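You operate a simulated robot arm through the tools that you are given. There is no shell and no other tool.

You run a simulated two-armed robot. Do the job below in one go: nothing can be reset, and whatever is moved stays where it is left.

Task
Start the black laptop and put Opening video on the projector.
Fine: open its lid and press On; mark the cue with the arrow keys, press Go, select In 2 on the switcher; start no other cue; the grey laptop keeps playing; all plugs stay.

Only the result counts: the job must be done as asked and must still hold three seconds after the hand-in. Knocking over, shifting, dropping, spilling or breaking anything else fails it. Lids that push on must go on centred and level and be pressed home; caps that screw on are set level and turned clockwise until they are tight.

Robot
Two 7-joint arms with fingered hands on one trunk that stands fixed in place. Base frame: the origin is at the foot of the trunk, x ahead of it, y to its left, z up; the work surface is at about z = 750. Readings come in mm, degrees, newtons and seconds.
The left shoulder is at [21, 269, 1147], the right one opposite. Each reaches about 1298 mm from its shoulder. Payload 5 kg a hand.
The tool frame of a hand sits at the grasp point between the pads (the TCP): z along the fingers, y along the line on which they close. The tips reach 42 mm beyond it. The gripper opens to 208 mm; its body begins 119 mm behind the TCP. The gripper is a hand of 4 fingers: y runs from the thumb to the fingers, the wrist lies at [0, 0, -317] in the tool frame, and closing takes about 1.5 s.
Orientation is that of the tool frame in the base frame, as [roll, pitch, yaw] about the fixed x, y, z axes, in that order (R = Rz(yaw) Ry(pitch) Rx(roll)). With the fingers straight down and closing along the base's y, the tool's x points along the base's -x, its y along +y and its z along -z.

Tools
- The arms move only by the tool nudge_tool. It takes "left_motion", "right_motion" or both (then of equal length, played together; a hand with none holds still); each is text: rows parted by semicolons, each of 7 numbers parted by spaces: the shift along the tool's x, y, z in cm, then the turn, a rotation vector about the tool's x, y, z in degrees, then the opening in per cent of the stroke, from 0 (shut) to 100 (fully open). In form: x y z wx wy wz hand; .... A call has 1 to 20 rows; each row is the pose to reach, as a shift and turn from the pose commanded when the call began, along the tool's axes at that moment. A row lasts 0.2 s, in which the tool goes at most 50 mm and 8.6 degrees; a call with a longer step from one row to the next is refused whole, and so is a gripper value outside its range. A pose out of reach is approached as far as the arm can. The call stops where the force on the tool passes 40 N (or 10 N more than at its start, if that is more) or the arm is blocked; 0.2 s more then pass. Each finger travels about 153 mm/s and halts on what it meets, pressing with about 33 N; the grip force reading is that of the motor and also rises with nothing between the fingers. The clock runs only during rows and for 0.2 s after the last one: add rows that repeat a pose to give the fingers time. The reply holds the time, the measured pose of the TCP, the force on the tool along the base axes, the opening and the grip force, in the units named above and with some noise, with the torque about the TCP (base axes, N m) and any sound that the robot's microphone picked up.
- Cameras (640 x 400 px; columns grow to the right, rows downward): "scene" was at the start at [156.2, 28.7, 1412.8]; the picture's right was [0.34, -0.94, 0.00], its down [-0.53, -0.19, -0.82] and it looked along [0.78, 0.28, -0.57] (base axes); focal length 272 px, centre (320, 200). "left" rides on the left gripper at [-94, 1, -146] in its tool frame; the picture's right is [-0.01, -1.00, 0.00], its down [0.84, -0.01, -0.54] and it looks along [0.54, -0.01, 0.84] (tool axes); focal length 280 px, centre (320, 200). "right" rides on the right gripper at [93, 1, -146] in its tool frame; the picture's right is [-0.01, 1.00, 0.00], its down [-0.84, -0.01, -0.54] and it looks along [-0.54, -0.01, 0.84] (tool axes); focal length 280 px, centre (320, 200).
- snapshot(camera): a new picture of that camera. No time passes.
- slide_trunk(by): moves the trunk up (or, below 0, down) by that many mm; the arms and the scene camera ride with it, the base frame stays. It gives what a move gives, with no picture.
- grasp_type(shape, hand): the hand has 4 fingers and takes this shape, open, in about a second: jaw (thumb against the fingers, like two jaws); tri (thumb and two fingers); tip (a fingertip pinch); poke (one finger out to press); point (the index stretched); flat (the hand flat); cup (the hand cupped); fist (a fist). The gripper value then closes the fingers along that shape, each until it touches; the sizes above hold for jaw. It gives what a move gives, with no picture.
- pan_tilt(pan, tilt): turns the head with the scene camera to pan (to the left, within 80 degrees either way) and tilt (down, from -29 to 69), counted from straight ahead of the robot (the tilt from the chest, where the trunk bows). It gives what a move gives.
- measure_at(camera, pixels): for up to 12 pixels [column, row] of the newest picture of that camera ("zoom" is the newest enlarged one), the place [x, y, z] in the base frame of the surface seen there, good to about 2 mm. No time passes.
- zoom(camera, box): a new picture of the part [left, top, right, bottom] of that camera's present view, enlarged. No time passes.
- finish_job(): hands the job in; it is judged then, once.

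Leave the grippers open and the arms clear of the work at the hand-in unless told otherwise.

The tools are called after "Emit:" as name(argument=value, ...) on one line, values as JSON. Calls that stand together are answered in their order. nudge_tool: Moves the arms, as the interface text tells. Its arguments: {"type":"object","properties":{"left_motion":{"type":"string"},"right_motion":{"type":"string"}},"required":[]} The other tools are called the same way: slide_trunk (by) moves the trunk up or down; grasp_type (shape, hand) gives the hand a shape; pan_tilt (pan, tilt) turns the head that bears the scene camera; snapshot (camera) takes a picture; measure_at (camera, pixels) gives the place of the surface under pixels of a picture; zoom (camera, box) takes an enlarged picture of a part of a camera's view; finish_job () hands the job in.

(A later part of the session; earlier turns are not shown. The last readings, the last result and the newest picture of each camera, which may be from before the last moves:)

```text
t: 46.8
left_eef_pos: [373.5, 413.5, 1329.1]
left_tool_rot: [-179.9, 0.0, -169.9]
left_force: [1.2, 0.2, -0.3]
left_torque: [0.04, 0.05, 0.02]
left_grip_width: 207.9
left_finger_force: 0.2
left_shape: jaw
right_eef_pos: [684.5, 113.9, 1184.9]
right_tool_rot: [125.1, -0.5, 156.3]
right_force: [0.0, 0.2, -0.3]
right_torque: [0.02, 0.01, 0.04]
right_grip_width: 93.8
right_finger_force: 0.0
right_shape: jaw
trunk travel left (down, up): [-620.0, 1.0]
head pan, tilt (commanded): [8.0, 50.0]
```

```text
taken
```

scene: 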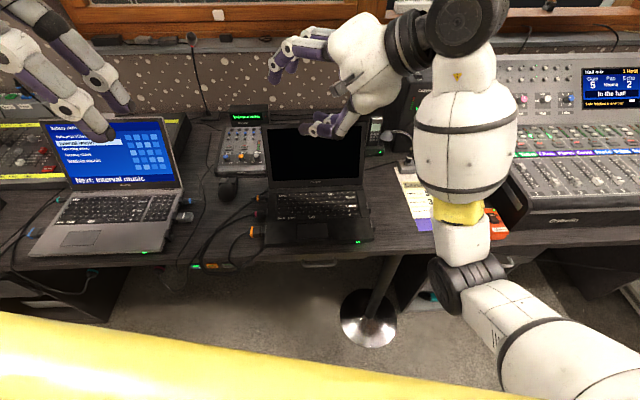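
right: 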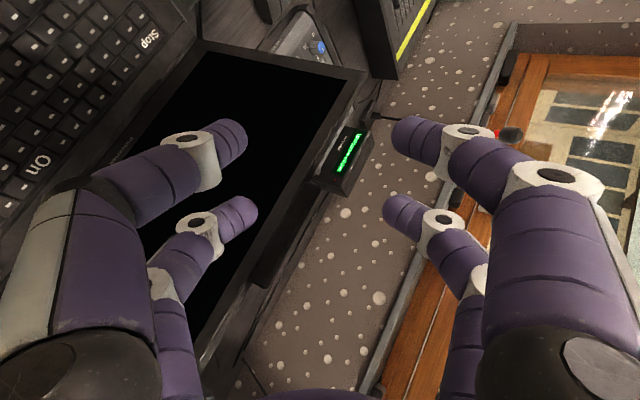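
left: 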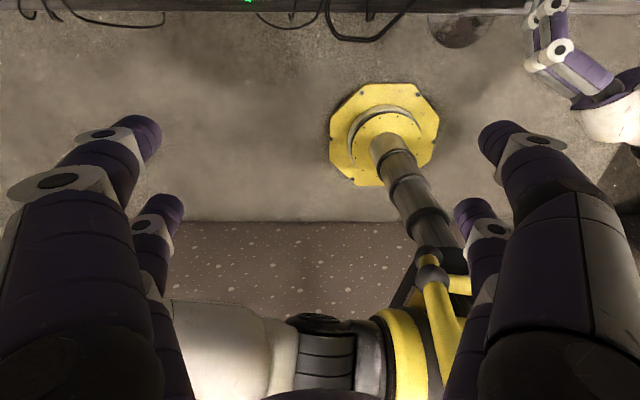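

Clear of the lid. Now I turn the hand to point down (leaning 18° back toward the robot), hovering at about [730, 40, 1000] over the keyboard.

Emit:
nudge_tool(right_motion="-0.91 -2.24 0.82 5.96 -0.07 -4.89 45; -1.83 -4.48 1.64 11.93 -0.14 -9.78 45; -2.74 -6.72 2.46 17.89 -0.2 -14.66 45; -3.65 -8.96 3.28 23.85 -0.27 -19.55 45; -4.56 -11.2 4.1 29.8 -0.34 -24.4 45; -5.48 -13.44 4.92 35.8 -0.41 -29.3 45; -6.39 -15.68 5.74 41.7 -0.47 -34.2 45; -7.3 -17.92 6.56 47.7 -0.54 -39.1 45; -7.3 -17.92 6.56 47.7 -0.54 -39.1 45")

Emit:
grasp_type(shape="poke", hand="right")

Emit:
snapshot(camera="scene")

Emit:
snapshot(camera="right")

```text
t: 48.8
left_eef_pos: [372.7, 413.8, 1329.0]
left_tool_rot: [-179.9, -0.1, -169.8]
left_force: [0.2, 0.1, -0.1]
left_torque: [0.07, 0.01, -0.03]
left_grip_width: 207.8
left_finger_force: 0.0
left_shape: jaw
right_eef_pos: [728.3, 39.7, 998.2]
right_tool_rot: [-179.9, 18.1, -170.1]
right_force: [0.3, 0.7, -0.4]
right_torque: [0.03, -0.02, -0.03]
right_grip_width: 93.4
right_finger_force: 0.0
right_shape: jaw
trunk travel left (down, up): [-620.0, 1.0]
head pan, tilt (commanded): [8.0, 50.0]
```

```text
t: 49.7
left_eef_pos: [373.8, 413.4, 1329.0]
left_tool_rot: [-179.9, -0.1, -169.7]
left_force: [1.0, -0.9, -0.3]
left_torque: [-0.01, 0.01, 0.0]
left_grip_width: 207.9
left_finger_force: 0.2
left_shape: jaw
right_eef_pos: [728.4, 40.7, 999.9]
right_tool_rot: [180.0, 17.9, -170.1]
right_force: [-0.7, 0.1, -0.2]
right_torque: [0.01, 0.0, 0.01]
right_grip_width: 0.0
right_finger_force: 0.1
right_shape: poke
trunk travel left (down, up): [-620.0, 1.0]
head pan, tilt (commanded): [8.0, 50.0]
```

```text
taken
```

scene: 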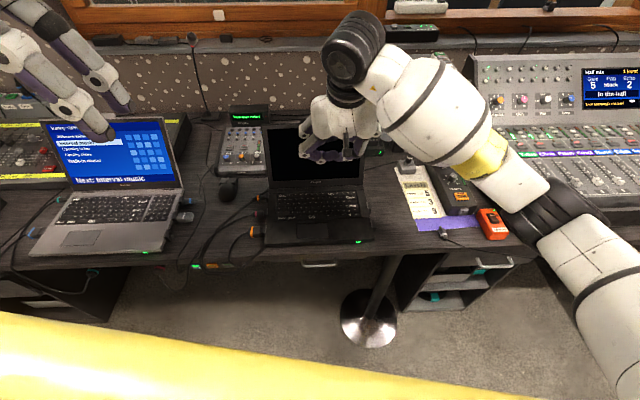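

```text
taken
```

right: 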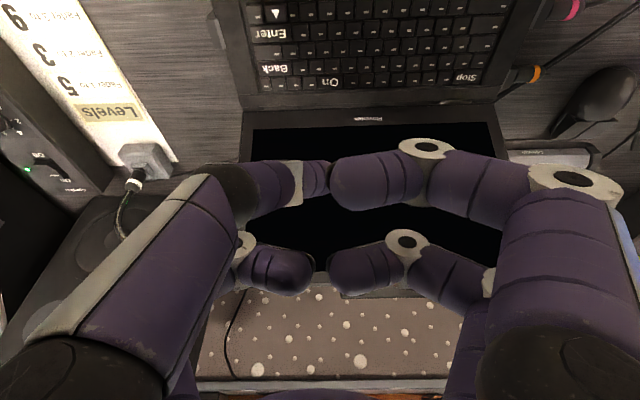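

I have the hand over the keyboard in poke shape. I zoom on the keyboard for exact key outlines and on the finger for its tip.

Emit:
zoom(camera="scene", box=[264, 184, 376, 248])

Emit:
zoom(camera="scene", box=[295, 125, 375, 175])

Emit:
measure_at(camera="zoom", pixels=[[200, 280], [180, 290], [210, 260], [190, 300], [160, 295], [240, 270]])

```text
5.71 times, centred on (320, 216) of scene
```

zoom: 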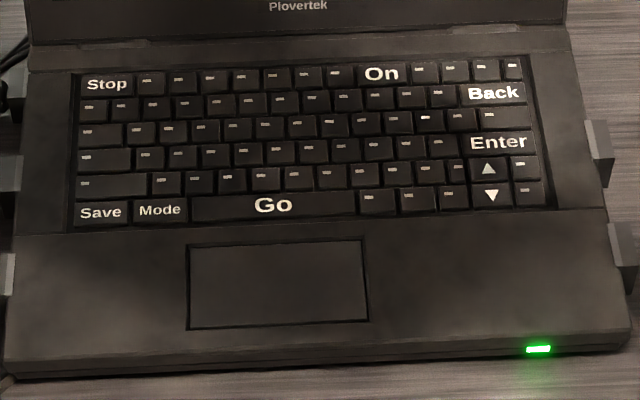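

```text
8.00 times, centred on (335, 150) of scene
```

zoom: 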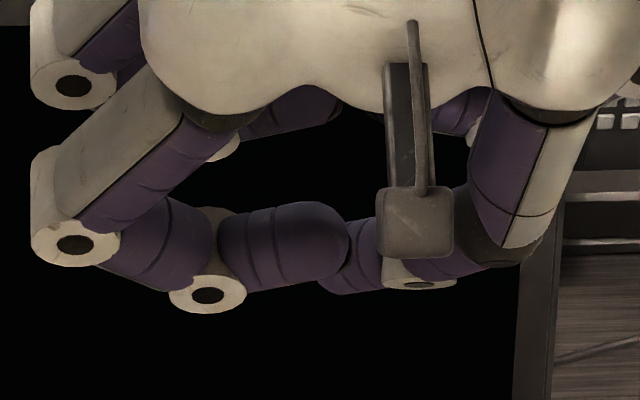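

```text
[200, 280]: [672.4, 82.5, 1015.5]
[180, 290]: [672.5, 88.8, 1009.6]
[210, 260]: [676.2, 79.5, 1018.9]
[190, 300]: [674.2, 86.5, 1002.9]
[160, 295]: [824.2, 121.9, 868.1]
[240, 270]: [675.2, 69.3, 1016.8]
```

The poke tip sits on the tool axis, about 42 mm ahead of the TCP. "On" is a wider key at zoom (383,73). I measure key centres precisely in a fresh keyboard zoom.

Emit:
zoom(camera="scene", box=[264, 184, 376, 248])

Emit:
measure_at(camera="zoom", pixels=[[383, 74], [362, 74], [405, 75], [383, 84], [489, 168], [491, 195], [470, 195], [511, 195], [272, 206], [200, 206], [350, 204], [497, 142]])

```text
5.71 times, centred on (320, 216) of scene
```

zoom: 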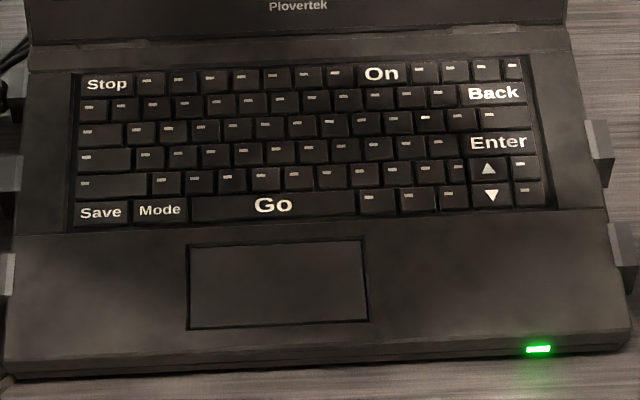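

```text
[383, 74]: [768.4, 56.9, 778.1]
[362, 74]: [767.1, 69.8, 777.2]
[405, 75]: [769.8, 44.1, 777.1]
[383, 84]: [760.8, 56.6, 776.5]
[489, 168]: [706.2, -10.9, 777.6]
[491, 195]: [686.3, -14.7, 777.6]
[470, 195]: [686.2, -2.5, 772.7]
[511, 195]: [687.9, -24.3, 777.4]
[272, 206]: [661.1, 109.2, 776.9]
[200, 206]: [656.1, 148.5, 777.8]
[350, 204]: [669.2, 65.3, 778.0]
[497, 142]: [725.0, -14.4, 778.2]
```

"On" centre ≈ [768, 57, 778]. I bring the fingertip to hover about 25 mm above it.

Emit:
nudge_tool(right_motion="0.43 0.23 3.96 0 0 0 0; 0.87 0.46 7.92 0 0 0 0; 1.3 0.68 11.88 0 0 0 0; 1.74 0.91 15.84 0 0 0 0; 1.74 0.91 15.84 0 0 0 0")

Emit:
snapshot(camera="right")

Emit:
zoom(camera="scene", box=[280, 150, 392, 214])

```text
t: 50.9
left_eef_pos: [371.7, 413.7, 1328.1]
left_tool_rot: [-179.9, -0.1, -169.8]
left_force: [-0.3, -0.5, 0.2]
left_torque: [-0.02, -0.04, -0.02]
left_grip_width: 208.1
left_finger_force: 0.0
left_shape: jaw
right_eef_pos: [756.7, 53.5, 844.3]
right_tool_rot: [179.9, 18.0, -170.2]
right_force: [0.2, -0.4, -0.2]
right_torque: [-0.02, 0.0, -0.04]
right_grip_width: 0.0
right_finger_force: 0.0
right_shape: poke
trunk travel left (down, up): [-620.0, 1.0]
head pan, tilt (commanded): [8.0, 50.0]
```

```text
taken
```

right: 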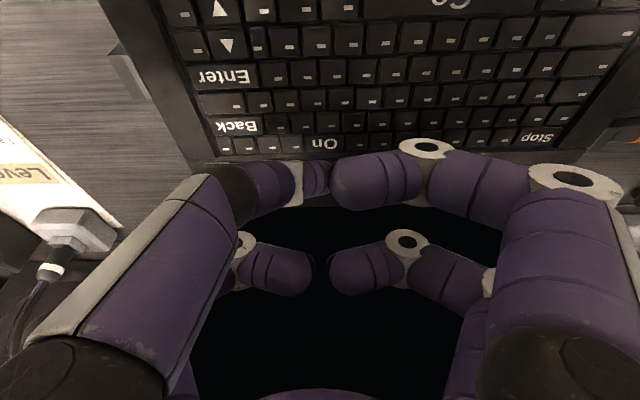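

```text
5.71 times, centred on (336, 182) of scene
```

zoom: 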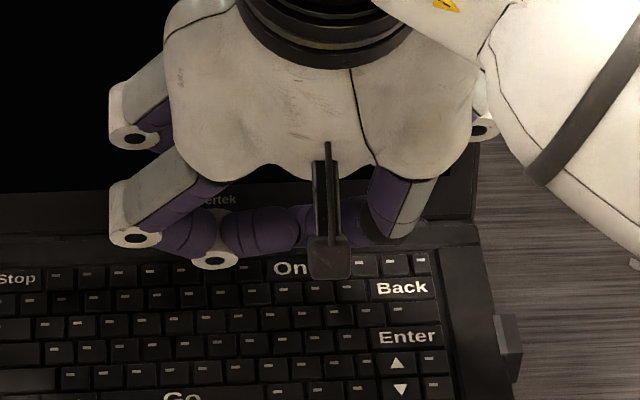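

Tip and "On" line up in the right picture (tip (322,176), On at (325,143), as computed). I press: down ~29 mm (about 3 mm into the key) and straight back up.

Emit:
nudge_tool(right_motion="0.25 0.11 1.5 0 0 0 0; 0.5 0.11 2.26 0 0 0 0; 0.62 0.11 2.64 0 0 0 0; 0.69 0.11 2.83 0 0 0 0; 0.41 0.11 1.97 0 0 0 0; -0.21 0.11 0.07 0 0 0 0")

Emit:
snapshot(camera="scene")

```text
t: 52.3
left_eef_pos: [371.8, 414.0, 1330.3]
left_tool_rot: [-179.8, -0.1, -169.8]
left_force: [-0.2, 0.1, 0.2]
left_torque: [-0.01, -0.02, 0.03]
left_grip_width: 207.5
left_finger_force: 0.0
left_shape: jaw
right_eef_pos: [759.6, 57.3, 842.8]
right_tool_rot: [-179.9, 17.9, -170.1]
right_force: [0.4, -0.9, 0.5]
right_torque: [-0.05, -0.05, -0.01]
right_grip_width: 0.0
right_finger_force: 0.1
right_shape: poke
trunk travel left (down, up): [-620.0, 1.0]
head pan, tilt (commanded): [8.0, 50.0]
heard: click
```

```text
taken
```

scene: 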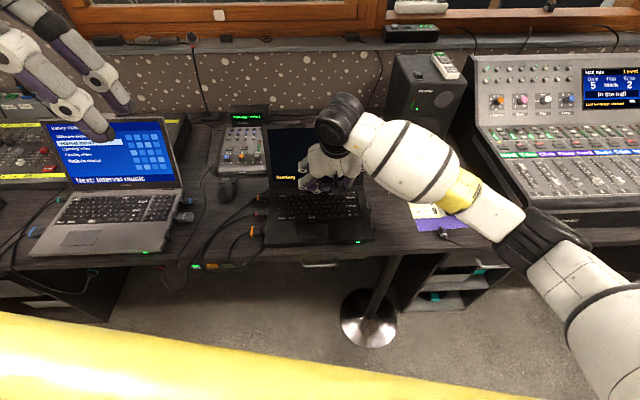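

A click was heard and the screen shows a starting text. I pull the hand back to see the screen.

Emit:
nudge_tool(right_motion="2.42 -1.45 -3.24 0 0 0 0; 4.84 -2.9 -6.48 0 0 0 0; 7.26 -4.35 -9.72 0 0 0 0; 7.26 -4.35 -9.72 0 0 0 0; 7.26 -4.35 -9.72 0 0 0 0")

Emit:
zoom(camera="scene", box=[250, 120, 390, 260])

Emit:
zoom(camera="scene", box=[30, 110, 190, 260])

```text
t: 53.5
left_eef_pos: [372.1, 413.7, 1329.9]
left_tool_rot: [-179.9, -0.1, -169.9]
left_force: [0.2, 0.1, 0.8]
left_torque: [0.0, -0.02, 0.01]
left_grip_width: 208.0
left_finger_force: 0.1
left_shape: jaw
right_eef_pos: [672.1, -4.0, 911.4]
right_tool_rot: [180.0, 18.0, -170.1]
right_force: [0.9, 0.7, -0.1]
right_torque: [0.03, 0.01, 0.02]
right_grip_width: 0.2
right_finger_force: 0.1
right_shape: poke
trunk travel left (down, up): [-620.0, 1.0]
head pan, tilt (commanded): [8.0, 50.0]
```

```text
2.86 times, centred on (320, 190) of scene
```

zoom: 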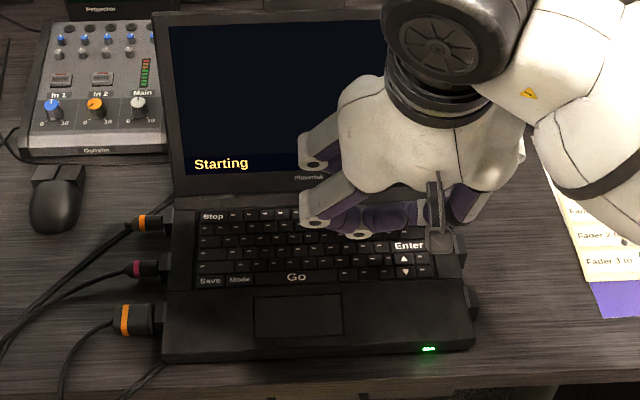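

```text
2.67 times, centred on (110, 185) of scene
```

zoom: 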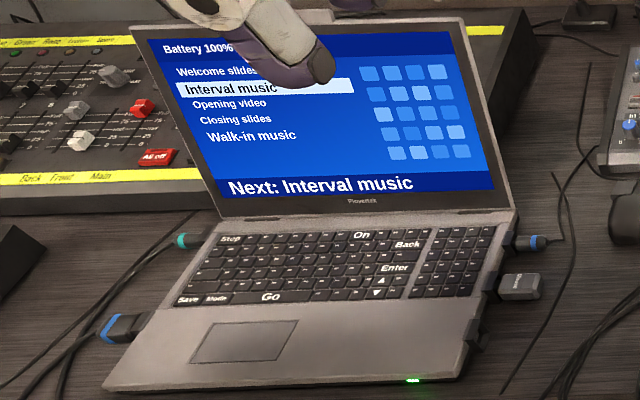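

It says "Starting". I move the hand 18 cm to the right, out of the view, and let some seconds pass for it to boot.

Emit:
nudge_tool(right_motion="0 -4.5 0 0 0 0 0; 0 -9 0 0 0 0 0; 0 -13.5 0 0 0 0 0; 0 -18 0 0 0 0 0; 0 -18 0 0 0 0 0; 0 -18 0 0 0 0 0; 0 -18 0 0 0 0 0; 0 -18 0 0 0 0 0; 0 -18 0 0 0 0 0; 0 -18 0 0 0 0 0; 0 -18 0 0 0 0 0; 0 -18 0 0 0 0 0; 0 -18 0 0 0 0 0; 0 -18 0 0 0 0 0; 0 -18 0 0 0 0 0")

Emit:
zoom(camera="scene", box=[250, 120, 390, 260])

```text
t: 56.7
left_eef_pos: [372.5, 414.3, 1329.9]
left_tool_rot: [-179.9, 0.0, -169.7]
left_force: [-0.6, -0.6, 0.5]
left_torque: [0.02, -0.01, 0.01]
left_grip_width: 207.9
left_finger_force: 0.2
left_shape: jaw
right_eef_pos: [703.6, -178.7, 912.5]
right_tool_rot: [-180.0, 18.0, -170.1]
right_force: [0.3, -0.5, 0.0]
right_torque: [0.01, -0.03, -0.01]
right_grip_width: 0.0
right_finger_force: 0.1
right_shape: poke
trunk travel left (down, up): [-620.0, 1.0]
head pan, tilt (commanded): [8.0, 50.0]
```

```text
2.86 times, centred on (320, 190) of scene
```

zoom: 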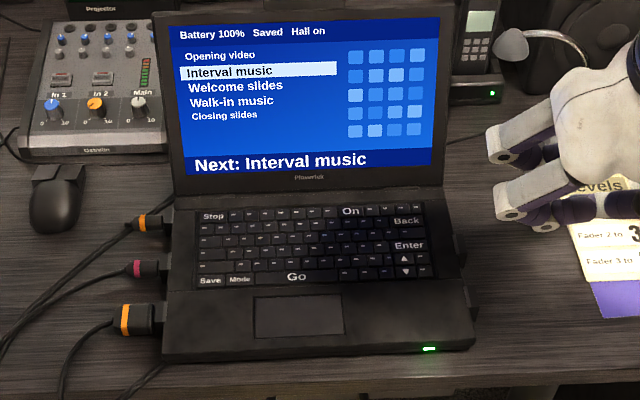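

It booted: list "Opening video, Interval music (marked), Welcome slides, …", "Next: Interval music". One press of the Up arrow (at [706, −11, 778]) is needed. I hover over it first.

Emit:
nudge_tool(right_motion="0.01 4.12 0.9 0 0 0 0; 0.02 8.24 2.2 0 0 0 0; 0.02 12.36 4.2 0 0 0 0; 0.03 16.48 7.2 0 0 0 0; 0.03 16.48 7.2 0 0 0 0")

Emit:
snapshot(camera="right")

Emit:
zoom(camera="right", box=[220, 80, 420, 220])

```text
refused: row 4 steps farther than a row can; nothing moved
```

```text
taken
```

right: 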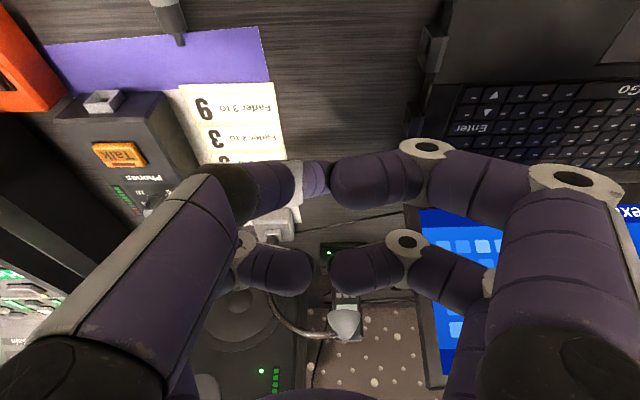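

```text
2.86 times, centred on (320, 150) of right
```

zoom: 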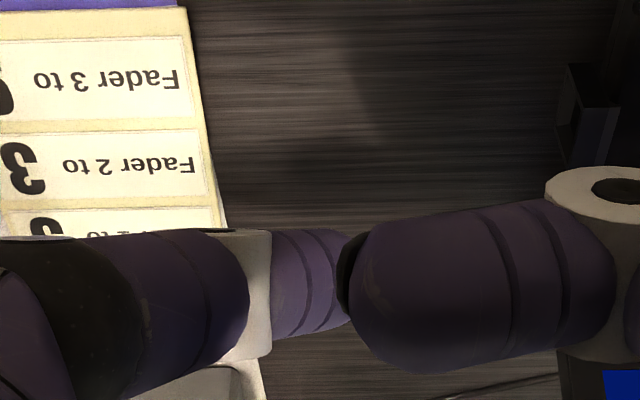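

The last step was a touch too long; I resend with even steps of ~45 mm.

Emit:
nudge_tool(right_motion="0.01 4.12 0.8 0 0 0 0; 0.02 8.24 2.2 0 0 0 0; 0.02 12.36 4.0 0 0 0 0; 0.03 15.5 6.0 0 0 0 0; 0.03 16.48 7.2 0 0 0 0; 0.03 16.48 7.2 0 0 0 0")

Emit:
snapshot(camera="right")

Emit:
zoom(camera="right", box=[220, 80, 420, 220])

Emit:
zoom(camera="scene", box=[280, 180, 392, 244])

```text
t: 58.1
left_eef_pos: [372.3, 413.3, 1329.9]
left_tool_rot: [-179.9, -0.1, -169.9]
left_force: [-0.3, -0.2, -0.2]
left_torque: [0.02, 0.01, -0.03]
left_grip_width: 208.0
left_finger_force: 0.1
left_shape: jaw
right_eef_pos: [697.2, -13.0, 844.1]
right_tool_rot: [-180.0, 18.0, -170.0]
right_force: [0.2, -0.6, -0.4]
right_torque: [0.01, -0.06, -0.01]
right_grip_width: 0.0
right_finger_force: 0.0
right_shape: poke
trunk travel left (down, up): [-620.0, 1.0]
head pan, tilt (commanded): [8.0, 50.0]
```

```text
taken
```

right: 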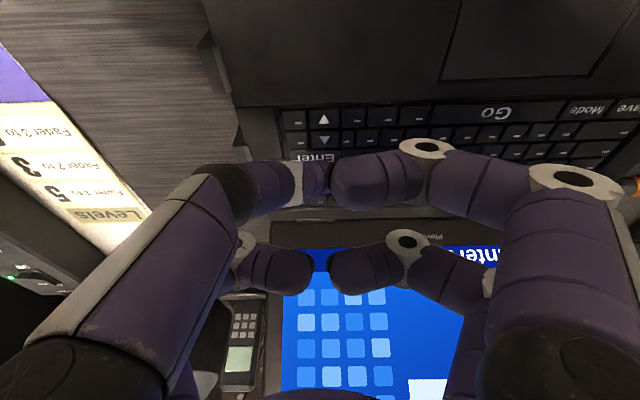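

```text
2.86 times, centred on (320, 150) of right
```

zoom: 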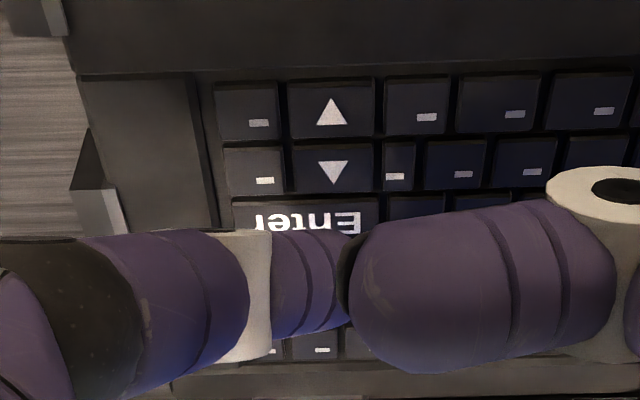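

```text
5.71 times, centred on (336, 212) of scene
```

zoom: 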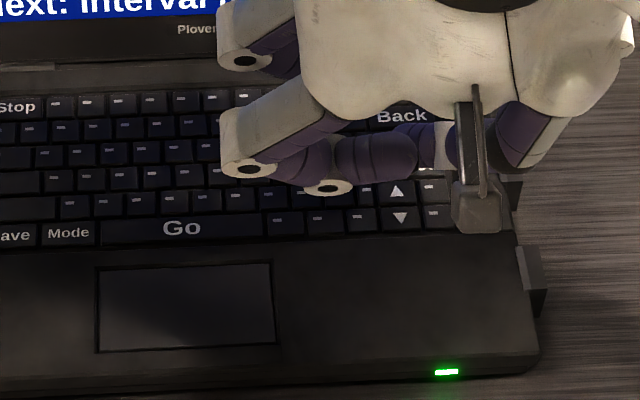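

In the (upside-down) right zoom the Up key is at (335,168) → picture (325,139), Down nearer the robot, Enter beyond. I check the tip's exact place by measuring its surface in this picture.

Emit:
measure_at(camera="right", pixels=[[322, 163], [322, 170], [322, 178], [322, 186], [322, 195], [326, 178], [316, 178], [325, 139], [325, 120], [320, 155], [327, 168], [327, 188]])

```text
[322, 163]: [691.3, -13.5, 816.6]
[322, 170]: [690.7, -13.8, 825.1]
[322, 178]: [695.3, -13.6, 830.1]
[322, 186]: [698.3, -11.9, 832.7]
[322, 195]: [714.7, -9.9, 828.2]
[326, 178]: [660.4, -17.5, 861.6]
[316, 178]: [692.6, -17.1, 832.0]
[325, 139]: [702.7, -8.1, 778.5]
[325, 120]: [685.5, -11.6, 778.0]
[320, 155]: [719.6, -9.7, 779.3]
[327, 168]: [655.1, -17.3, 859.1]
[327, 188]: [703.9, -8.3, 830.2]
```

The tip should land within ~2 mm of the Up key's centre. I press it the same way (29 mm down and back).

Emit:
nudge_tool(right_motion="0.6 0.03 1.38 0 0 0 0; 0.85 0.03 2.14 0 0 0 0; 0.97 0.03 2.52 0 0 0 0; 1.04 0.03 2.71 0 0 0 0; 0.76 0.03 1.85 0 0 0 0; 0.14 0.03 -0.05 0 0 0 0")

Emit:
zoom(camera="scene", box=[250, 120, 390, 260])

```text
t: 59.5
left_eef_pos: [371.5, 413.9, 1328.8]
left_tool_rot: [-179.9, -0.1, -169.8]
left_force: [0.3, 0.4, -0.1]
left_torque: [-0.02, 0.01, 0.01]
left_grip_width: 208.1
left_finger_force: 0.0
left_shape: jaw
right_eef_pos: [696.0, -14.1, 844.9]
right_tool_rot: [180.0, 18.0, -170.1]
right_force: [0.0, 0.4, 0.0]
right_torque: [-0.02, -0.03, 0.01]
right_grip_width: 0.0
right_finger_force: 0.1
right_shape: poke
trunk travel left (down, up): [-620.0, 1.0]
head pan, tilt (commanded): [8.0, 50.0]
heard: click
```

```text
2.86 times, centred on (320, 190) of scene
```

zoom: 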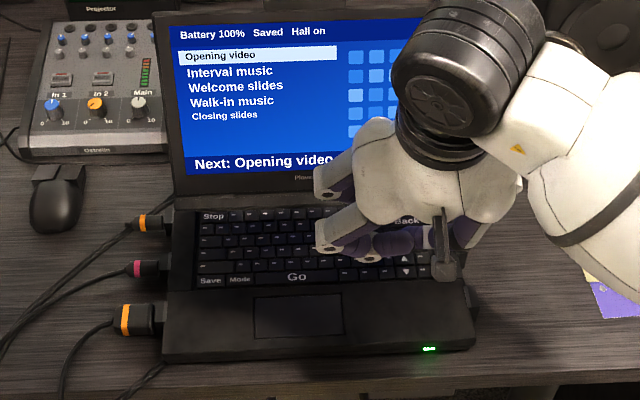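

"Opening video" is marked and "Next: Opening video" shows. Now I hover over the Go bar (centre ≈ [662, 107, 777]).

Emit:
nudge_tool(right_motion="0.68 4.22 -0.22 0 0 0 0; 1.35 8.44 -0.44 0 0 0 0; 2.03 12.66 -0.66 0 0 0 0; 2.03 12.66 -0.66 0 0 0 0")

Emit:
snapshot(camera="right")

Emit:
zoom(camera="right", box=[220, 80, 420, 220])

Emit:
measure_at(camera="right", pixels=[[322, 139], [322, 120], [322, 163], [322, 170], [322, 178], [322, 186]])

```text
t: 60.5
left_eef_pos: [372.7, 412.8, 1328.2]
left_tool_rot: [179.9, -0.1, -169.8]
left_force: [0.5, -0.2, -0.2]
left_torque: [0.12, 0.07, -0.03]
left_grip_width: 207.8
left_finger_force: 0.0
left_shape: jaw
right_eef_pos: [651.4, 109.2, 842.9]
right_tool_rot: [180.0, 18.0, -170.2]
right_force: [0.3, -1.3, 0.0]
right_torque: [0.06, 0.01, 0.07]
right_grip_width: 0.0
right_finger_force: 0.1
right_shape: poke
trunk travel left (down, up): [-620.0, 1.0]
head pan, tilt (commanded): [8.0, 50.0]
```

```text
taken
```

right: 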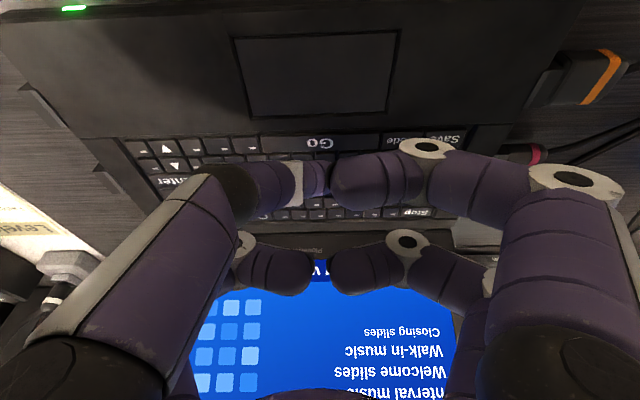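

```text
2.86 times, centred on (320, 150) of right
```

zoom: 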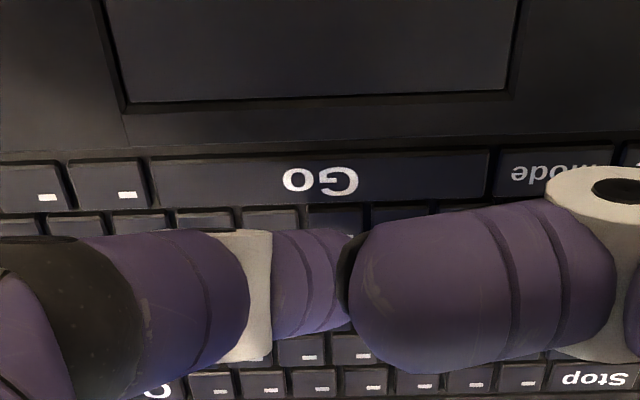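

```text
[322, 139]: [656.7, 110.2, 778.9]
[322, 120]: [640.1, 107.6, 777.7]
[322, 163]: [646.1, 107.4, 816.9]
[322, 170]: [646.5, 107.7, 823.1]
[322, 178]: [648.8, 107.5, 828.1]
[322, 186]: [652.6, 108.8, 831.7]
```

The Go bar lies right under the tip (centre row ≈143, landing ≈142). I press it.

Emit:
nudge_tool(right_motion="0.46 0 1.43 0 0 0 0; 0.71 0 2.19 0 0 0 0; 0.83 0 2.57 0 0 0 0; 0.9 0 2.76 0 0 0 0; 0.62 0 1.9 0 0 0 0; 0 0 0 0 0 0 0")

Emit:
snapshot(camera="scene")

Emit:
zoom(camera="scene", box=[250, 120, 390, 260])

```text
t: 61.9
left_eef_pos: [371.7, 414.5, 1328.6]
left_tool_rot: [-180.0, -0.1, -169.8]
left_force: [-0.3, -0.1, 0.0]
left_torque: [-0.05, 0.02, 0.0]
left_grip_width: 207.9
left_finger_force: 0.2
left_shape: jaw
right_eef_pos: [649.1, 108.1, 844.0]
right_tool_rot: [180.0, 18.0, -170.0]
right_force: [-0.2, -0.4, -0.2]
right_torque: [-0.04, -0.01, -0.03]
right_grip_width: 0.3
right_finger_force: 0.0
right_shape: poke
trunk travel left (down, up): [-620.0, 1.0]
head pan, tilt (commanded): [8.0, 50.0]
heard: click
```

```text
taken
```

scene: 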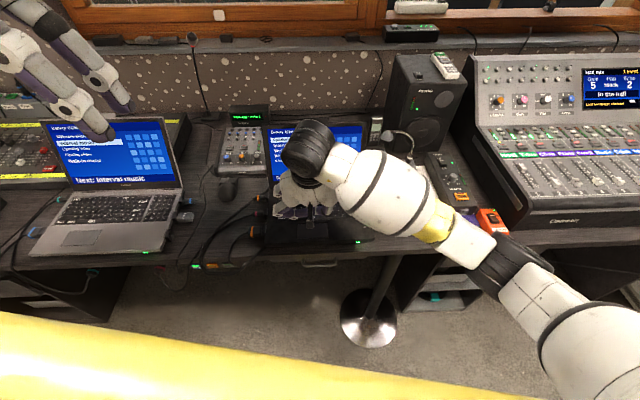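

```text
2.86 times, centred on (320, 190) of scene
```

zoom: 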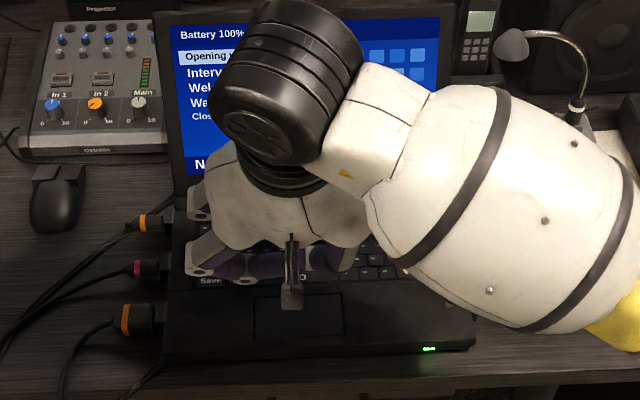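

A click again. I lift the hand and move it right to see the screen.

Emit:
nudge_tool(right_motion="-1.2 0 -3.8 0 0 0 0; -1.8 -3.5 -6.0 0 0 0 0; -2.2 -7.8 -7.5 0 0 0 0; -2.5 -12.2 -8.5 0 0 0 0; -2.8 -16.7 -9.1 0 0 0 0; -3.0 -21.2 -9.1 0 0 0 0; -3.0 -25.6 -9.1 0 0 0 0; -3.0 -29.2 -9.1 0 0 0 0; -3.0 -29.2 -9.1 0 0 0 0")

Emit:
zoom(camera="scene", box=[250, 120, 390, 260])

Emit:
zoom(camera="scene", box=[30, 110, 190, 260])

Emit:
zoom(camera="scene", box=[160, 230, 300, 320])

```text
t: 63.9
left_eef_pos: [373.5, 413.3, 1329.4]
left_tool_rot: [-179.9, -0.1, -169.8]
left_force: [0.3, 0.6, -0.5]
left_torque: [-0.05, -0.02, 0.0]
left_grip_width: 207.9
left_finger_force: 0.1
left_shape: jaw
right_eef_pos: [701.7, -180.2, 941.5]
right_tool_rot: [180.0, 18.0, -170.0]
right_force: [0.1, 0.5, 0.4]
right_torque: [-0.05, -0.02, -0.03]
right_grip_width: 0.0
right_finger_force: 0.1
right_shape: poke
trunk travel left (down, up): [-620.0, 1.0]
head pan, tilt (commanded): [8.0, 50.0]
```

```text
2.86 times, centred on (320, 190) of scene
```

zoom: 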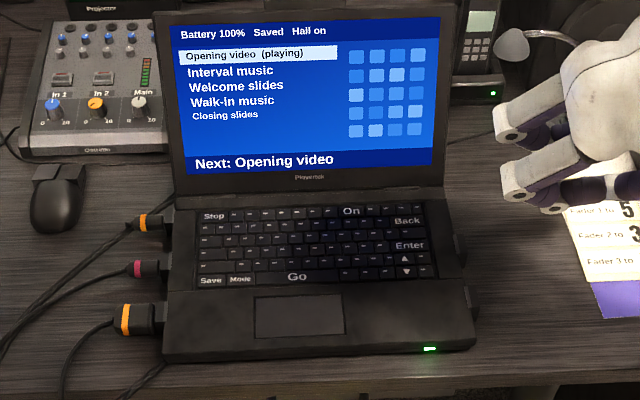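

```text
2.67 times, centred on (110, 185) of scene
```

zoom: 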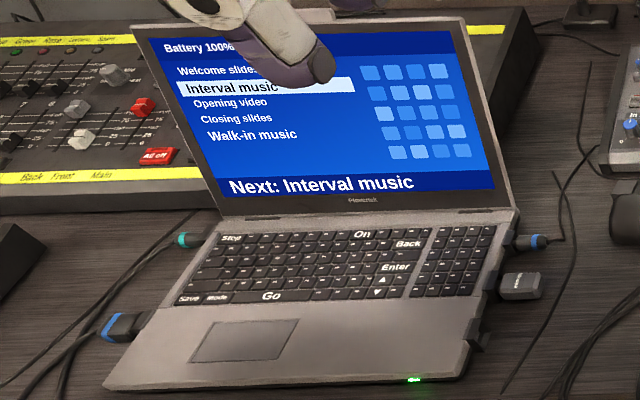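

```text
4.44 times, centred on (230, 275) of scene
```

zoom: 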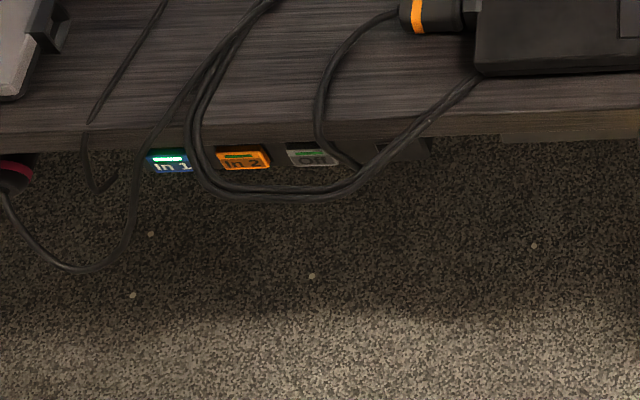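

"Opening video (playing)" shows on the black laptop and the grey one still plays. Next is In 2 on the switcher. I map the cables in front of it.

Emit:
measure_at(camera="zoom", pixels=[[195, 130], [190, 150], [205, 175], [225, 188], [260, 193], [300, 195], [340, 188], [370, 170], [400, 140], [330, 140], [345, 160], [322, 110]])

Emit:
measure_at(camera="zoom", pixels=[[150, 140], [140, 180], [130, 220], [100, 260], [60, 265], [20, 230], [90, 150], [95, 185], [240, 160], [170, 165], [310, 158], [405, 150]])

```text
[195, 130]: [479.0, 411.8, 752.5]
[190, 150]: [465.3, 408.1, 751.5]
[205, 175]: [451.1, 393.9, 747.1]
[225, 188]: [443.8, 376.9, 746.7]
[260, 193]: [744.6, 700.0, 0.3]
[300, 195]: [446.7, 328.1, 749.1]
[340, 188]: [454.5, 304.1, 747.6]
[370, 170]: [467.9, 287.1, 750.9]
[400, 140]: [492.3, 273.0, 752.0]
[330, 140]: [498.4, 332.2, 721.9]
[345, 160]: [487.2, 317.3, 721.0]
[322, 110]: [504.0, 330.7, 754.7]
```

```text
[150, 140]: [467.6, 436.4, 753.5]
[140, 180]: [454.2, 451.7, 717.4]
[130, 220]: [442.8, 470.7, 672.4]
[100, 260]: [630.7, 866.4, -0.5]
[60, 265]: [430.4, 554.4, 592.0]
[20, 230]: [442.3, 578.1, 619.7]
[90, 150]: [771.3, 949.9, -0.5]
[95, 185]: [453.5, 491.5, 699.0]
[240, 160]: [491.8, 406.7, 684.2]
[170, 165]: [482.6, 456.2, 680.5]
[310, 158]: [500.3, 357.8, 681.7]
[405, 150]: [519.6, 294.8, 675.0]
```

The cables loop out horizontally at z≈741–753 above the switcher; another hangs to the left of y≈440. So In 2 ([492, 405, 684]) must be poked from the front, underneath the loop. The right arm can reach there with more ease. First I bring the right hand to the front of the desk, TCP ≈ [430, 120, 880].

Emit:
nudge_tool(right_motion="2.49 3.81 -0.09 0 0 0 0; 4.98 7.62 -0.18 0 0 0 0; 7.46 11.43 -0.27 0 0 0 0; 9.95 15.24 -0.36 0 0 0 0; 12.44 19.04 -0.45 0 0 0 0; 14.93 22.85 -0.54 0 0 0 0; 17.41 26.66 -0.63 0 0 0 0; 19.9 30.47 -0.72 0 0 0 0; 22.39 34.28 -0.81 0 0 0 0; 22.39 34.28 -0.81 0 0 0 0")

Emit:
pan_tilt(pan=25, tilt=55)

Emit:
snapshot(camera="scene")

Emit:
snapshot(camera="left")

```text
t: 66.1
left_eef_pos: [371.9, 412.9, 1329.4]
left_tool_rot: [-179.9, 0.0, -169.9]
left_force: [0.1, 0.0, 0.2]
left_torque: [0.07, -0.03, 0.0]
left_grip_width: 208.1
left_finger_force: 0.0
left_shape: jaw
right_eef_pos: [482.2, 124.5, 844.6]
right_tool_rot: [179.9, 18.0, -170.0]
right_force: [-0.5, -0.5, 0.5]
right_torque: [0.04, -0.03, 0.02]
right_grip_width: 0.0
right_finger_force: 0.1
right_shape: poke
right hand out of reach, approached as far as the arm can: row 7, 8, 9, 10
trunk travel left (down, up): [-620.0, 1.0]
head pan, tilt (commanded): [8.0, 50.0]
```

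```text
t: 66.9
left_eef_pos: [373.0, 412.8, 1328.5]
left_tool_rot: [-179.9, -0.1, -169.7]
left_force: [-0.2, 0.5, 0.7]
left_torque: [0.02, -0.01, 0.0]
left_grip_width: 207.9
left_finger_force: 0.0
left_shape: jaw
right_eef_pos: [483.4, 125.0, 845.6]
right_tool_rot: [179.7, 18.0, -169.8]
right_force: [-0.2, -0.5, -1.1]
right_torque: [-0.01, 0.01, 0.0]
right_grip_width: 0.0
right_finger_force: 0.0
right_shape: poke
trunk travel left (down, up): [-620.0, 1.0]
head pan, tilt (commanded): [25.0, 55.0]
```

```text
taken
```

scene: 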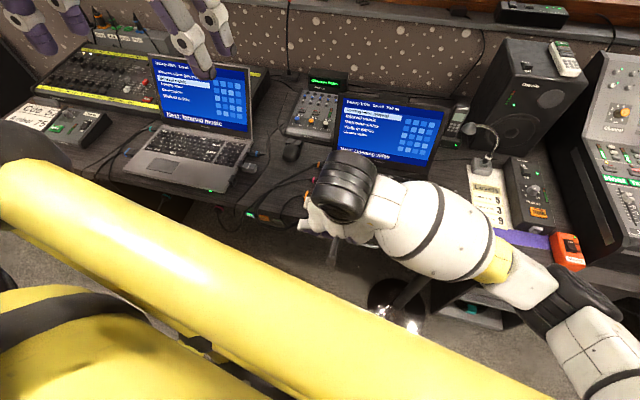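

```text
taken
```

left: 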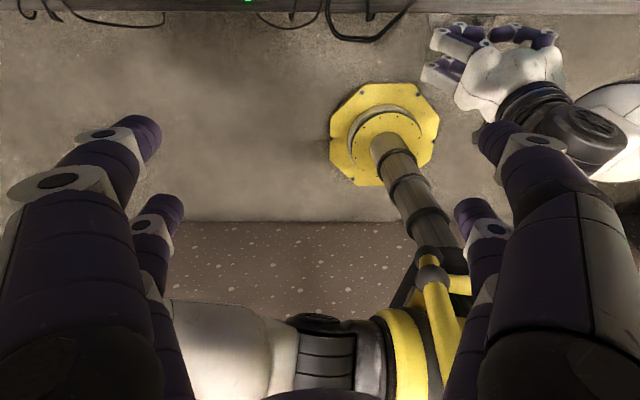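

The reach ended at [483, 125, 845]. I measure the arm's stance (wrist, forearm, elbow) to see which way it is limited.

Emit:
measure_at(camera="scene", pixels=[[345, 185], [380, 215], [420, 215], [470, 240], [510, 265], [545, 290], [575, 300], [600, 340], [330, 235]])

Emit:
pan_tilt(pan=-30, tilt=60)

Emit:
snapshot(camera="scene")

```text
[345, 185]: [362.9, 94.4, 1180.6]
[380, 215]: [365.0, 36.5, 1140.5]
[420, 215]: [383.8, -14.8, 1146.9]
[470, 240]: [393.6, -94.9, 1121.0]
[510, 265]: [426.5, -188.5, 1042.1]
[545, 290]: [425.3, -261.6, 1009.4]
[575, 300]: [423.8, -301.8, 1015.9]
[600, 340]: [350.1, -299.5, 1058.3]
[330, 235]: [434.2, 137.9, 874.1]
```

```text
t: 68.1
left_eef_pos: [372.4, 413.3, 1329.1]
left_tool_rot: [-180.0, -0.1, -169.7]
left_force: [-0.1, -0.5, 0.2]
left_torque: [0.0, 0.03, -0.01]
left_grip_width: 207.7
left_finger_force: 0.1
left_shape: jaw
right_eef_pos: [482.8, 126.4, 844.6]
right_tool_rot: [179.8, 18.0, -169.8]
right_force: [0.5, -0.3, 0.0]
right_torque: [0.01, -0.02, 0.03]
right_grip_width: 0.0
right_finger_force: 0.1
right_shape: poke
trunk travel left (down, up): [-620.0, 1.0]
head pan, tilt (commanded): [-30.0, 60.0]
```

```text
taken
```

scene: 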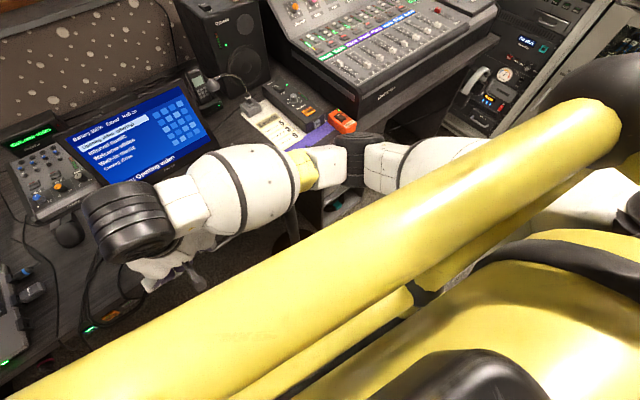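

The big yellow bar is the robot's own frame. I measure it to be sure the arm will keep clear of it.

Emit:
measure_at(camera="scene", pixels=[[100, 385], [250, 300], [400, 220], [550, 140], [300, 380], [450, 320], [600, 250], [450, 380]])

Emit:
measure_at(camera="left", pixels=[[385, 120], [400, 180], [425, 230], [430, 270], [440, 300], [410, 330], [345, 330], [250, 340], [560, 110], [530, 60], [460, 290], [395, 360]])

```text
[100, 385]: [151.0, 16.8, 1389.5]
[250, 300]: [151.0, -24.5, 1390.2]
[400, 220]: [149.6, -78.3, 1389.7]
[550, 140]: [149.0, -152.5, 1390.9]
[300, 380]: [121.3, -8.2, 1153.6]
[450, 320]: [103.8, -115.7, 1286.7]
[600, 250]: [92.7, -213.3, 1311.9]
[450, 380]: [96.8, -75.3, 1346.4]
```

```text
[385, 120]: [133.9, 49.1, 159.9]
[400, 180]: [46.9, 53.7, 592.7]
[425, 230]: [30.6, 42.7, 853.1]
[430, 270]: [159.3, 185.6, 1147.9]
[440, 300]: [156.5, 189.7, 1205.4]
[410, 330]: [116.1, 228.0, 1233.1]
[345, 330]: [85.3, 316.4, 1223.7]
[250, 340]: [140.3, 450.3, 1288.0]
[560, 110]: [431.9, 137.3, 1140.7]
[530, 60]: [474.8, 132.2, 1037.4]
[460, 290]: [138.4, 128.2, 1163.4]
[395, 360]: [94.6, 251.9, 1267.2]
```

The frame ends above z≈1150; below is only a thin column near the origin, so there's room. I now turn the hand to point forward-left (nearly level) while drawing back to TCP ≈ [360, 270, 790], staying outside the cable loop.

Emit:
nudge_tool(right_motion="0.98 1.48 0.2 1.41 -5.79 -5.03 0; 1.97 2.96 0.4 2.82 -11.58 -10.05 0; 2.95 4.44 0.61 4.23 -17.37 -15.08 0; 3.93 5.92 0.81 5.64 -23.16 -20.11 0; 4.92 7.4 1.01 7.05 -28.95 -25.14 0; 5.9 8.87 1.21 8.45 -34.75 -30.16 0; 6.89 10.35 1.41 9.86 -40.54 -35.19 0; 7.87 11.83 1.61 11.27 -46.33 -40.22 0; 8.85 13.31 1.82 12.68 -52.12 -45.25 0; 9.84 14.79 2.02 14.09 -57.91 -50.27 0; 10.82 16.27 2.22 15.5 -63.7 -55.3 0; 10.82 16.27 2.22 15.5 -63.7 -55.3 0")

Emit:
pan_tilt(pan=25, tilt=55)

Emit:
snapshot(camera="scene")

Emit:
snapshot(camera="left")

```text
t: 70.9
left_eef_pos: [370.7, 412.0, 1328.7]
left_tool_rot: [-179.9, -0.1, -169.9]
left_force: [0.3, 0.3, 0.4]
left_torque: [0.01, 0.02, 0.02]
left_grip_width: 207.6
left_finger_force: 0.1
left_shape: jaw
right_eef_pos: [484.2, 172.6, 857.4]
right_tool_rot: [-114.1, 37.2, -90.6]
right_force: [-0.7, 0.5, 0.4]
right_torque: [-0.01, 0.01, 0.02]
right_grip_width: 0.1
right_finger_force: 0.0
right_shape: poke
right hand out of reach, approached as far as the arm can: row 7, 8, 9, 10, 11, 12
trunk travel left (down, up): [-620.0, 1.0]
head pan, tilt (commanded): [-30.0, 60.0]
stopped in row 12 (right hand): the arm was blocked; the commanded pose is now the measured one
```

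```text
t: 72.1
left_eef_pos: [372.4, 413.8, 1329.3]
left_tool_rot: [-179.9, -0.1, -169.8]
left_force: [-0.2, -0.3, 0.4]
left_torque: [-0.04, 0.03, -0.01]
left_grip_width: 207.8
left_finger_force: 0.2
left_shape: jaw
right_eef_pos: [484.5, 174.0, 857.0]
right_tool_rot: [-114.2, 37.3, -90.6]
right_force: [0.9, 0.5, 0.1]
right_torque: [0.01, 0.0, -0.02]
right_grip_width: 0.0
right_finger_force: 0.1
right_shape: poke
trunk travel left (down, up): [-620.0, 1.0]
head pan, tilt (commanded): [25.0, 55.0]
```

```text
taken
```

scene: 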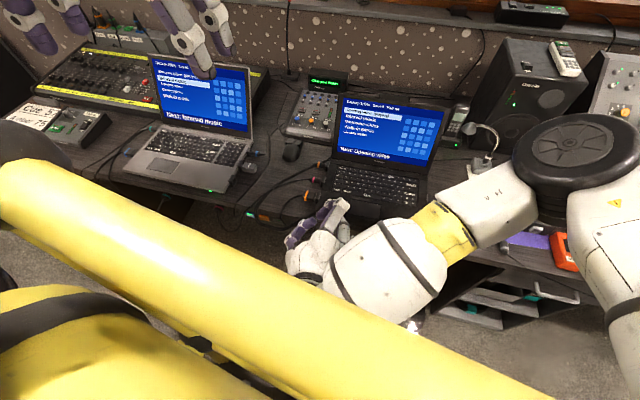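

```text
taken
```

left: 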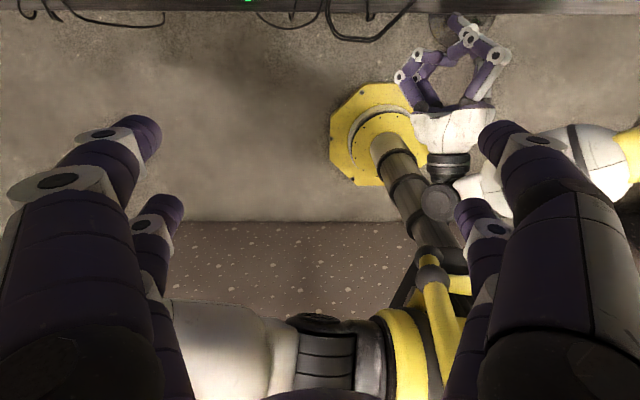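

The arm reports being blocked; the elbow has swung up (black cap at (580,150)). I measure its stance and check nothing has been touched.

Emit:
measure_at(camera="scene", pixels=[[580, 140], [570, 180], [490, 210], [430, 235], [385, 275], [330, 240], [310, 230], [335, 215], [620, 280], [600, 200]])

Emit:
measure_at(camera="left", pixels=[[455, 125], [450, 165], [440, 200], [500, 175], [600, 150], [470, 40], [455, 20], [410, 75]])

Emit:
zoom(camera="scene", box=[230, 140, 420, 280])

```text
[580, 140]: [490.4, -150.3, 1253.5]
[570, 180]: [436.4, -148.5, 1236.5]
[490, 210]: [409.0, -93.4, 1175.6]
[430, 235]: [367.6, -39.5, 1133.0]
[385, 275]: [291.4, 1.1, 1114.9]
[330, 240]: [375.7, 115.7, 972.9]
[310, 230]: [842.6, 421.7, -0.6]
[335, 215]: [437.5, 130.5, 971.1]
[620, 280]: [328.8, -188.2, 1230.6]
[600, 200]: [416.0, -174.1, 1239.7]
```

```text
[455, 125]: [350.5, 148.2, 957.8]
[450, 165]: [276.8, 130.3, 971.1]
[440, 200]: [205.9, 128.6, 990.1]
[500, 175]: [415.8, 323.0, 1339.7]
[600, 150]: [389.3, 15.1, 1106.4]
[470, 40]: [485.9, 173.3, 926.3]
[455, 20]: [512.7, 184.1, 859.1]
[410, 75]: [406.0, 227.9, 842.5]
```

```text
2.86 times, centred on (325, 210) of scene
```

zoom: 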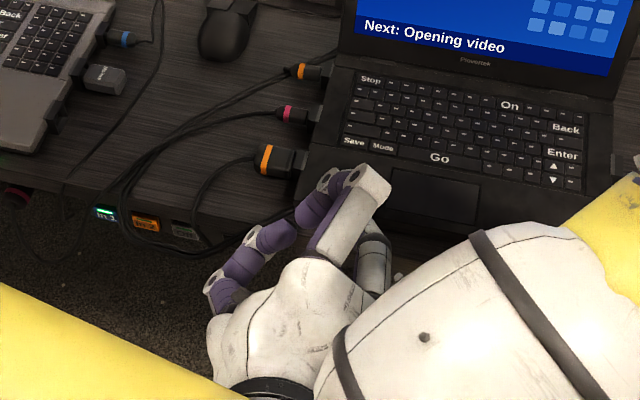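

The hand ended nearly level but with an awkward raised elbow; nothing touched. I'll unwind again: first rotate back to the hand-down stance while rising to about [520, 60, 960].

Emit:
nudge_tool(right_motion="0.28 -1.53 -0.28 -2.01 5.12 4.98 0; 0.56 -3.05 -0.57 -4.02 10.24 9.96 0; 0.84 -4.58 -0.85 -6.03 15.36 14.94 0; 1.12 -6.1 -1.13 -8.04 20.48 19.92 0; 1.4 -7.63 -1.42 -10.05 25.6 24.9 0; 1.68 -9.15 -1.7 -12.06 30.72 29.88 0; 1.96 -10.68 -1.98 -14.07 35.84 34.86 0; 2.24 -12.2 -2.26 -16.08 40.96 39.84 0; 2.52 -13.73 -2.55 -18.09 46.08 44.82 0; 2.8 -15.25 -2.83 -20.1 51.2 49.8 0; 2.8 -15.25 -2.83 -20.1 51.2 49.8 0")

Emit:
snapshot(camera="scene")

```text
t: 74.5
left_eef_pos: [372.1, 414.1, 1329.3]
left_tool_rot: [-179.9, -0.1, -169.8]
left_force: [-0.3, 0.7, -0.2]
left_torque: [-0.05, 0.0, 0.02]
left_grip_width: 208.0
left_finger_force: 0.1
left_shape: jaw
right_eef_pos: [536.2, 63.1, 951.7]
right_tool_rot: [179.7, 17.8, -169.2]
right_force: [0.5, 1.9, -1.1]
right_torque: [-0.01, -0.02, -0.01]
right_grip_width: 0.0
right_finger_force: 0.0
right_shape: poke
right hand out of reach, approached as far as the arm can: row 9, 10, 11
trunk travel left (down, up): [-620.0, 1.0]
head pan, tilt (commanded): [25.0, 55.0]
```

```text
taken
```

scene: 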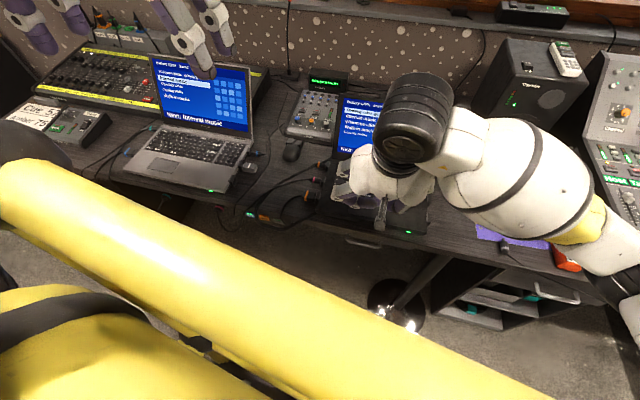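

Unwound fine. I continue to the comfortable high stance [639, −178, 1280], hand straight down, and set the jaw shape there.

Emit:
nudge_tool(right_motion="-1.58 -2.55 -2.94 0 1.8 0 0; -3.16 -5.1 -5.87 0 3.6 0 0; -4.74 -7.65 -8.81 0 5.4 0 0; -6.32 -10.2 -11.74 0 7.2 0 0; -7.9 -12.75 -14.68 0 9 0 0; -9.48 -15.3 -17.61 0 10.8 0 0; -11.06 -17.85 -20.55 0 12.6 0 0; -12.64 -20.4 -23.48 0 14.4 0 0; -14.22 -22.95 -26.42 0 16.2 0 0; -15.8 -25.5 -29.35 0 18 0 0; -15.8 -25.5 -29.35 0 18 0 0")

Emit:
grasp_type(shape="jaw", hand="right")

Emit:
snapshot(camera="scene")

Emit:
zoom(camera="scene", box=[150, 150, 350, 260])

```text
t: 76.9
left_eef_pos: [373.4, 414.2, 1328.8]
left_tool_rot: [-179.9, -0.1, -169.8]
left_force: [-0.3, 0.5, -0.9]
left_torque: [-0.03, 0.03, 0.02]
left_grip_width: 208.1
left_finger_force: 0.1
left_shape: jaw
right_eef_pos: [642.0, -178.6, 1278.6]
right_tool_rot: [179.9, -0.1, -169.7]
right_force: [0.7, 0.3, -0.4]
right_torque: [-0.01, 0.07, -0.01]
right_grip_width: 0.0
right_finger_force: 0.0
right_shape: poke
trunk travel left (down, up): [-620.0, 1.0]
head pan, tilt (commanded): [25.0, 55.0]
```

```text
t: 77.8
left_eef_pos: [373.5, 413.3, 1329.0]
left_tool_rot: [-179.9, -0.2, -169.8]
left_force: [-0.4, -0.8, 0.0]
left_torque: [0.01, 0.04, -0.01]
left_grip_width: 208.1
left_finger_force: 0.2
left_shape: jaw
right_eef_pos: [641.5, -179.1, 1279.0]
right_tool_rot: [-180.0, -0.1, -169.7]
right_force: [0.1, 0.2, -1.0]
right_torque: [-0.01, -0.01, 0.01]
right_grip_width: 208.0
right_finger_force: 0.0
right_shape: jaw
trunk travel left (down, up): [-620.0, 1.0]
head pan, tilt (commanded): [25.0, 55.0]
```

```text
taken
```

scene: 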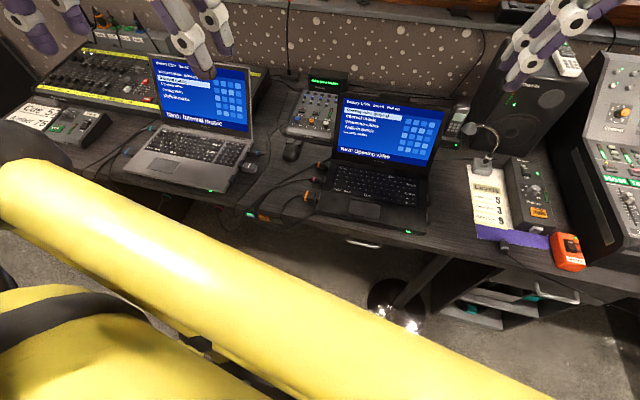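

```text
3.20 times, centred on (250, 205) of scene
```

zoom: 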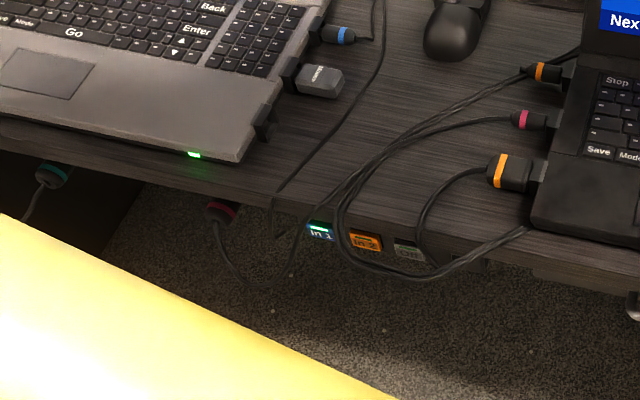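

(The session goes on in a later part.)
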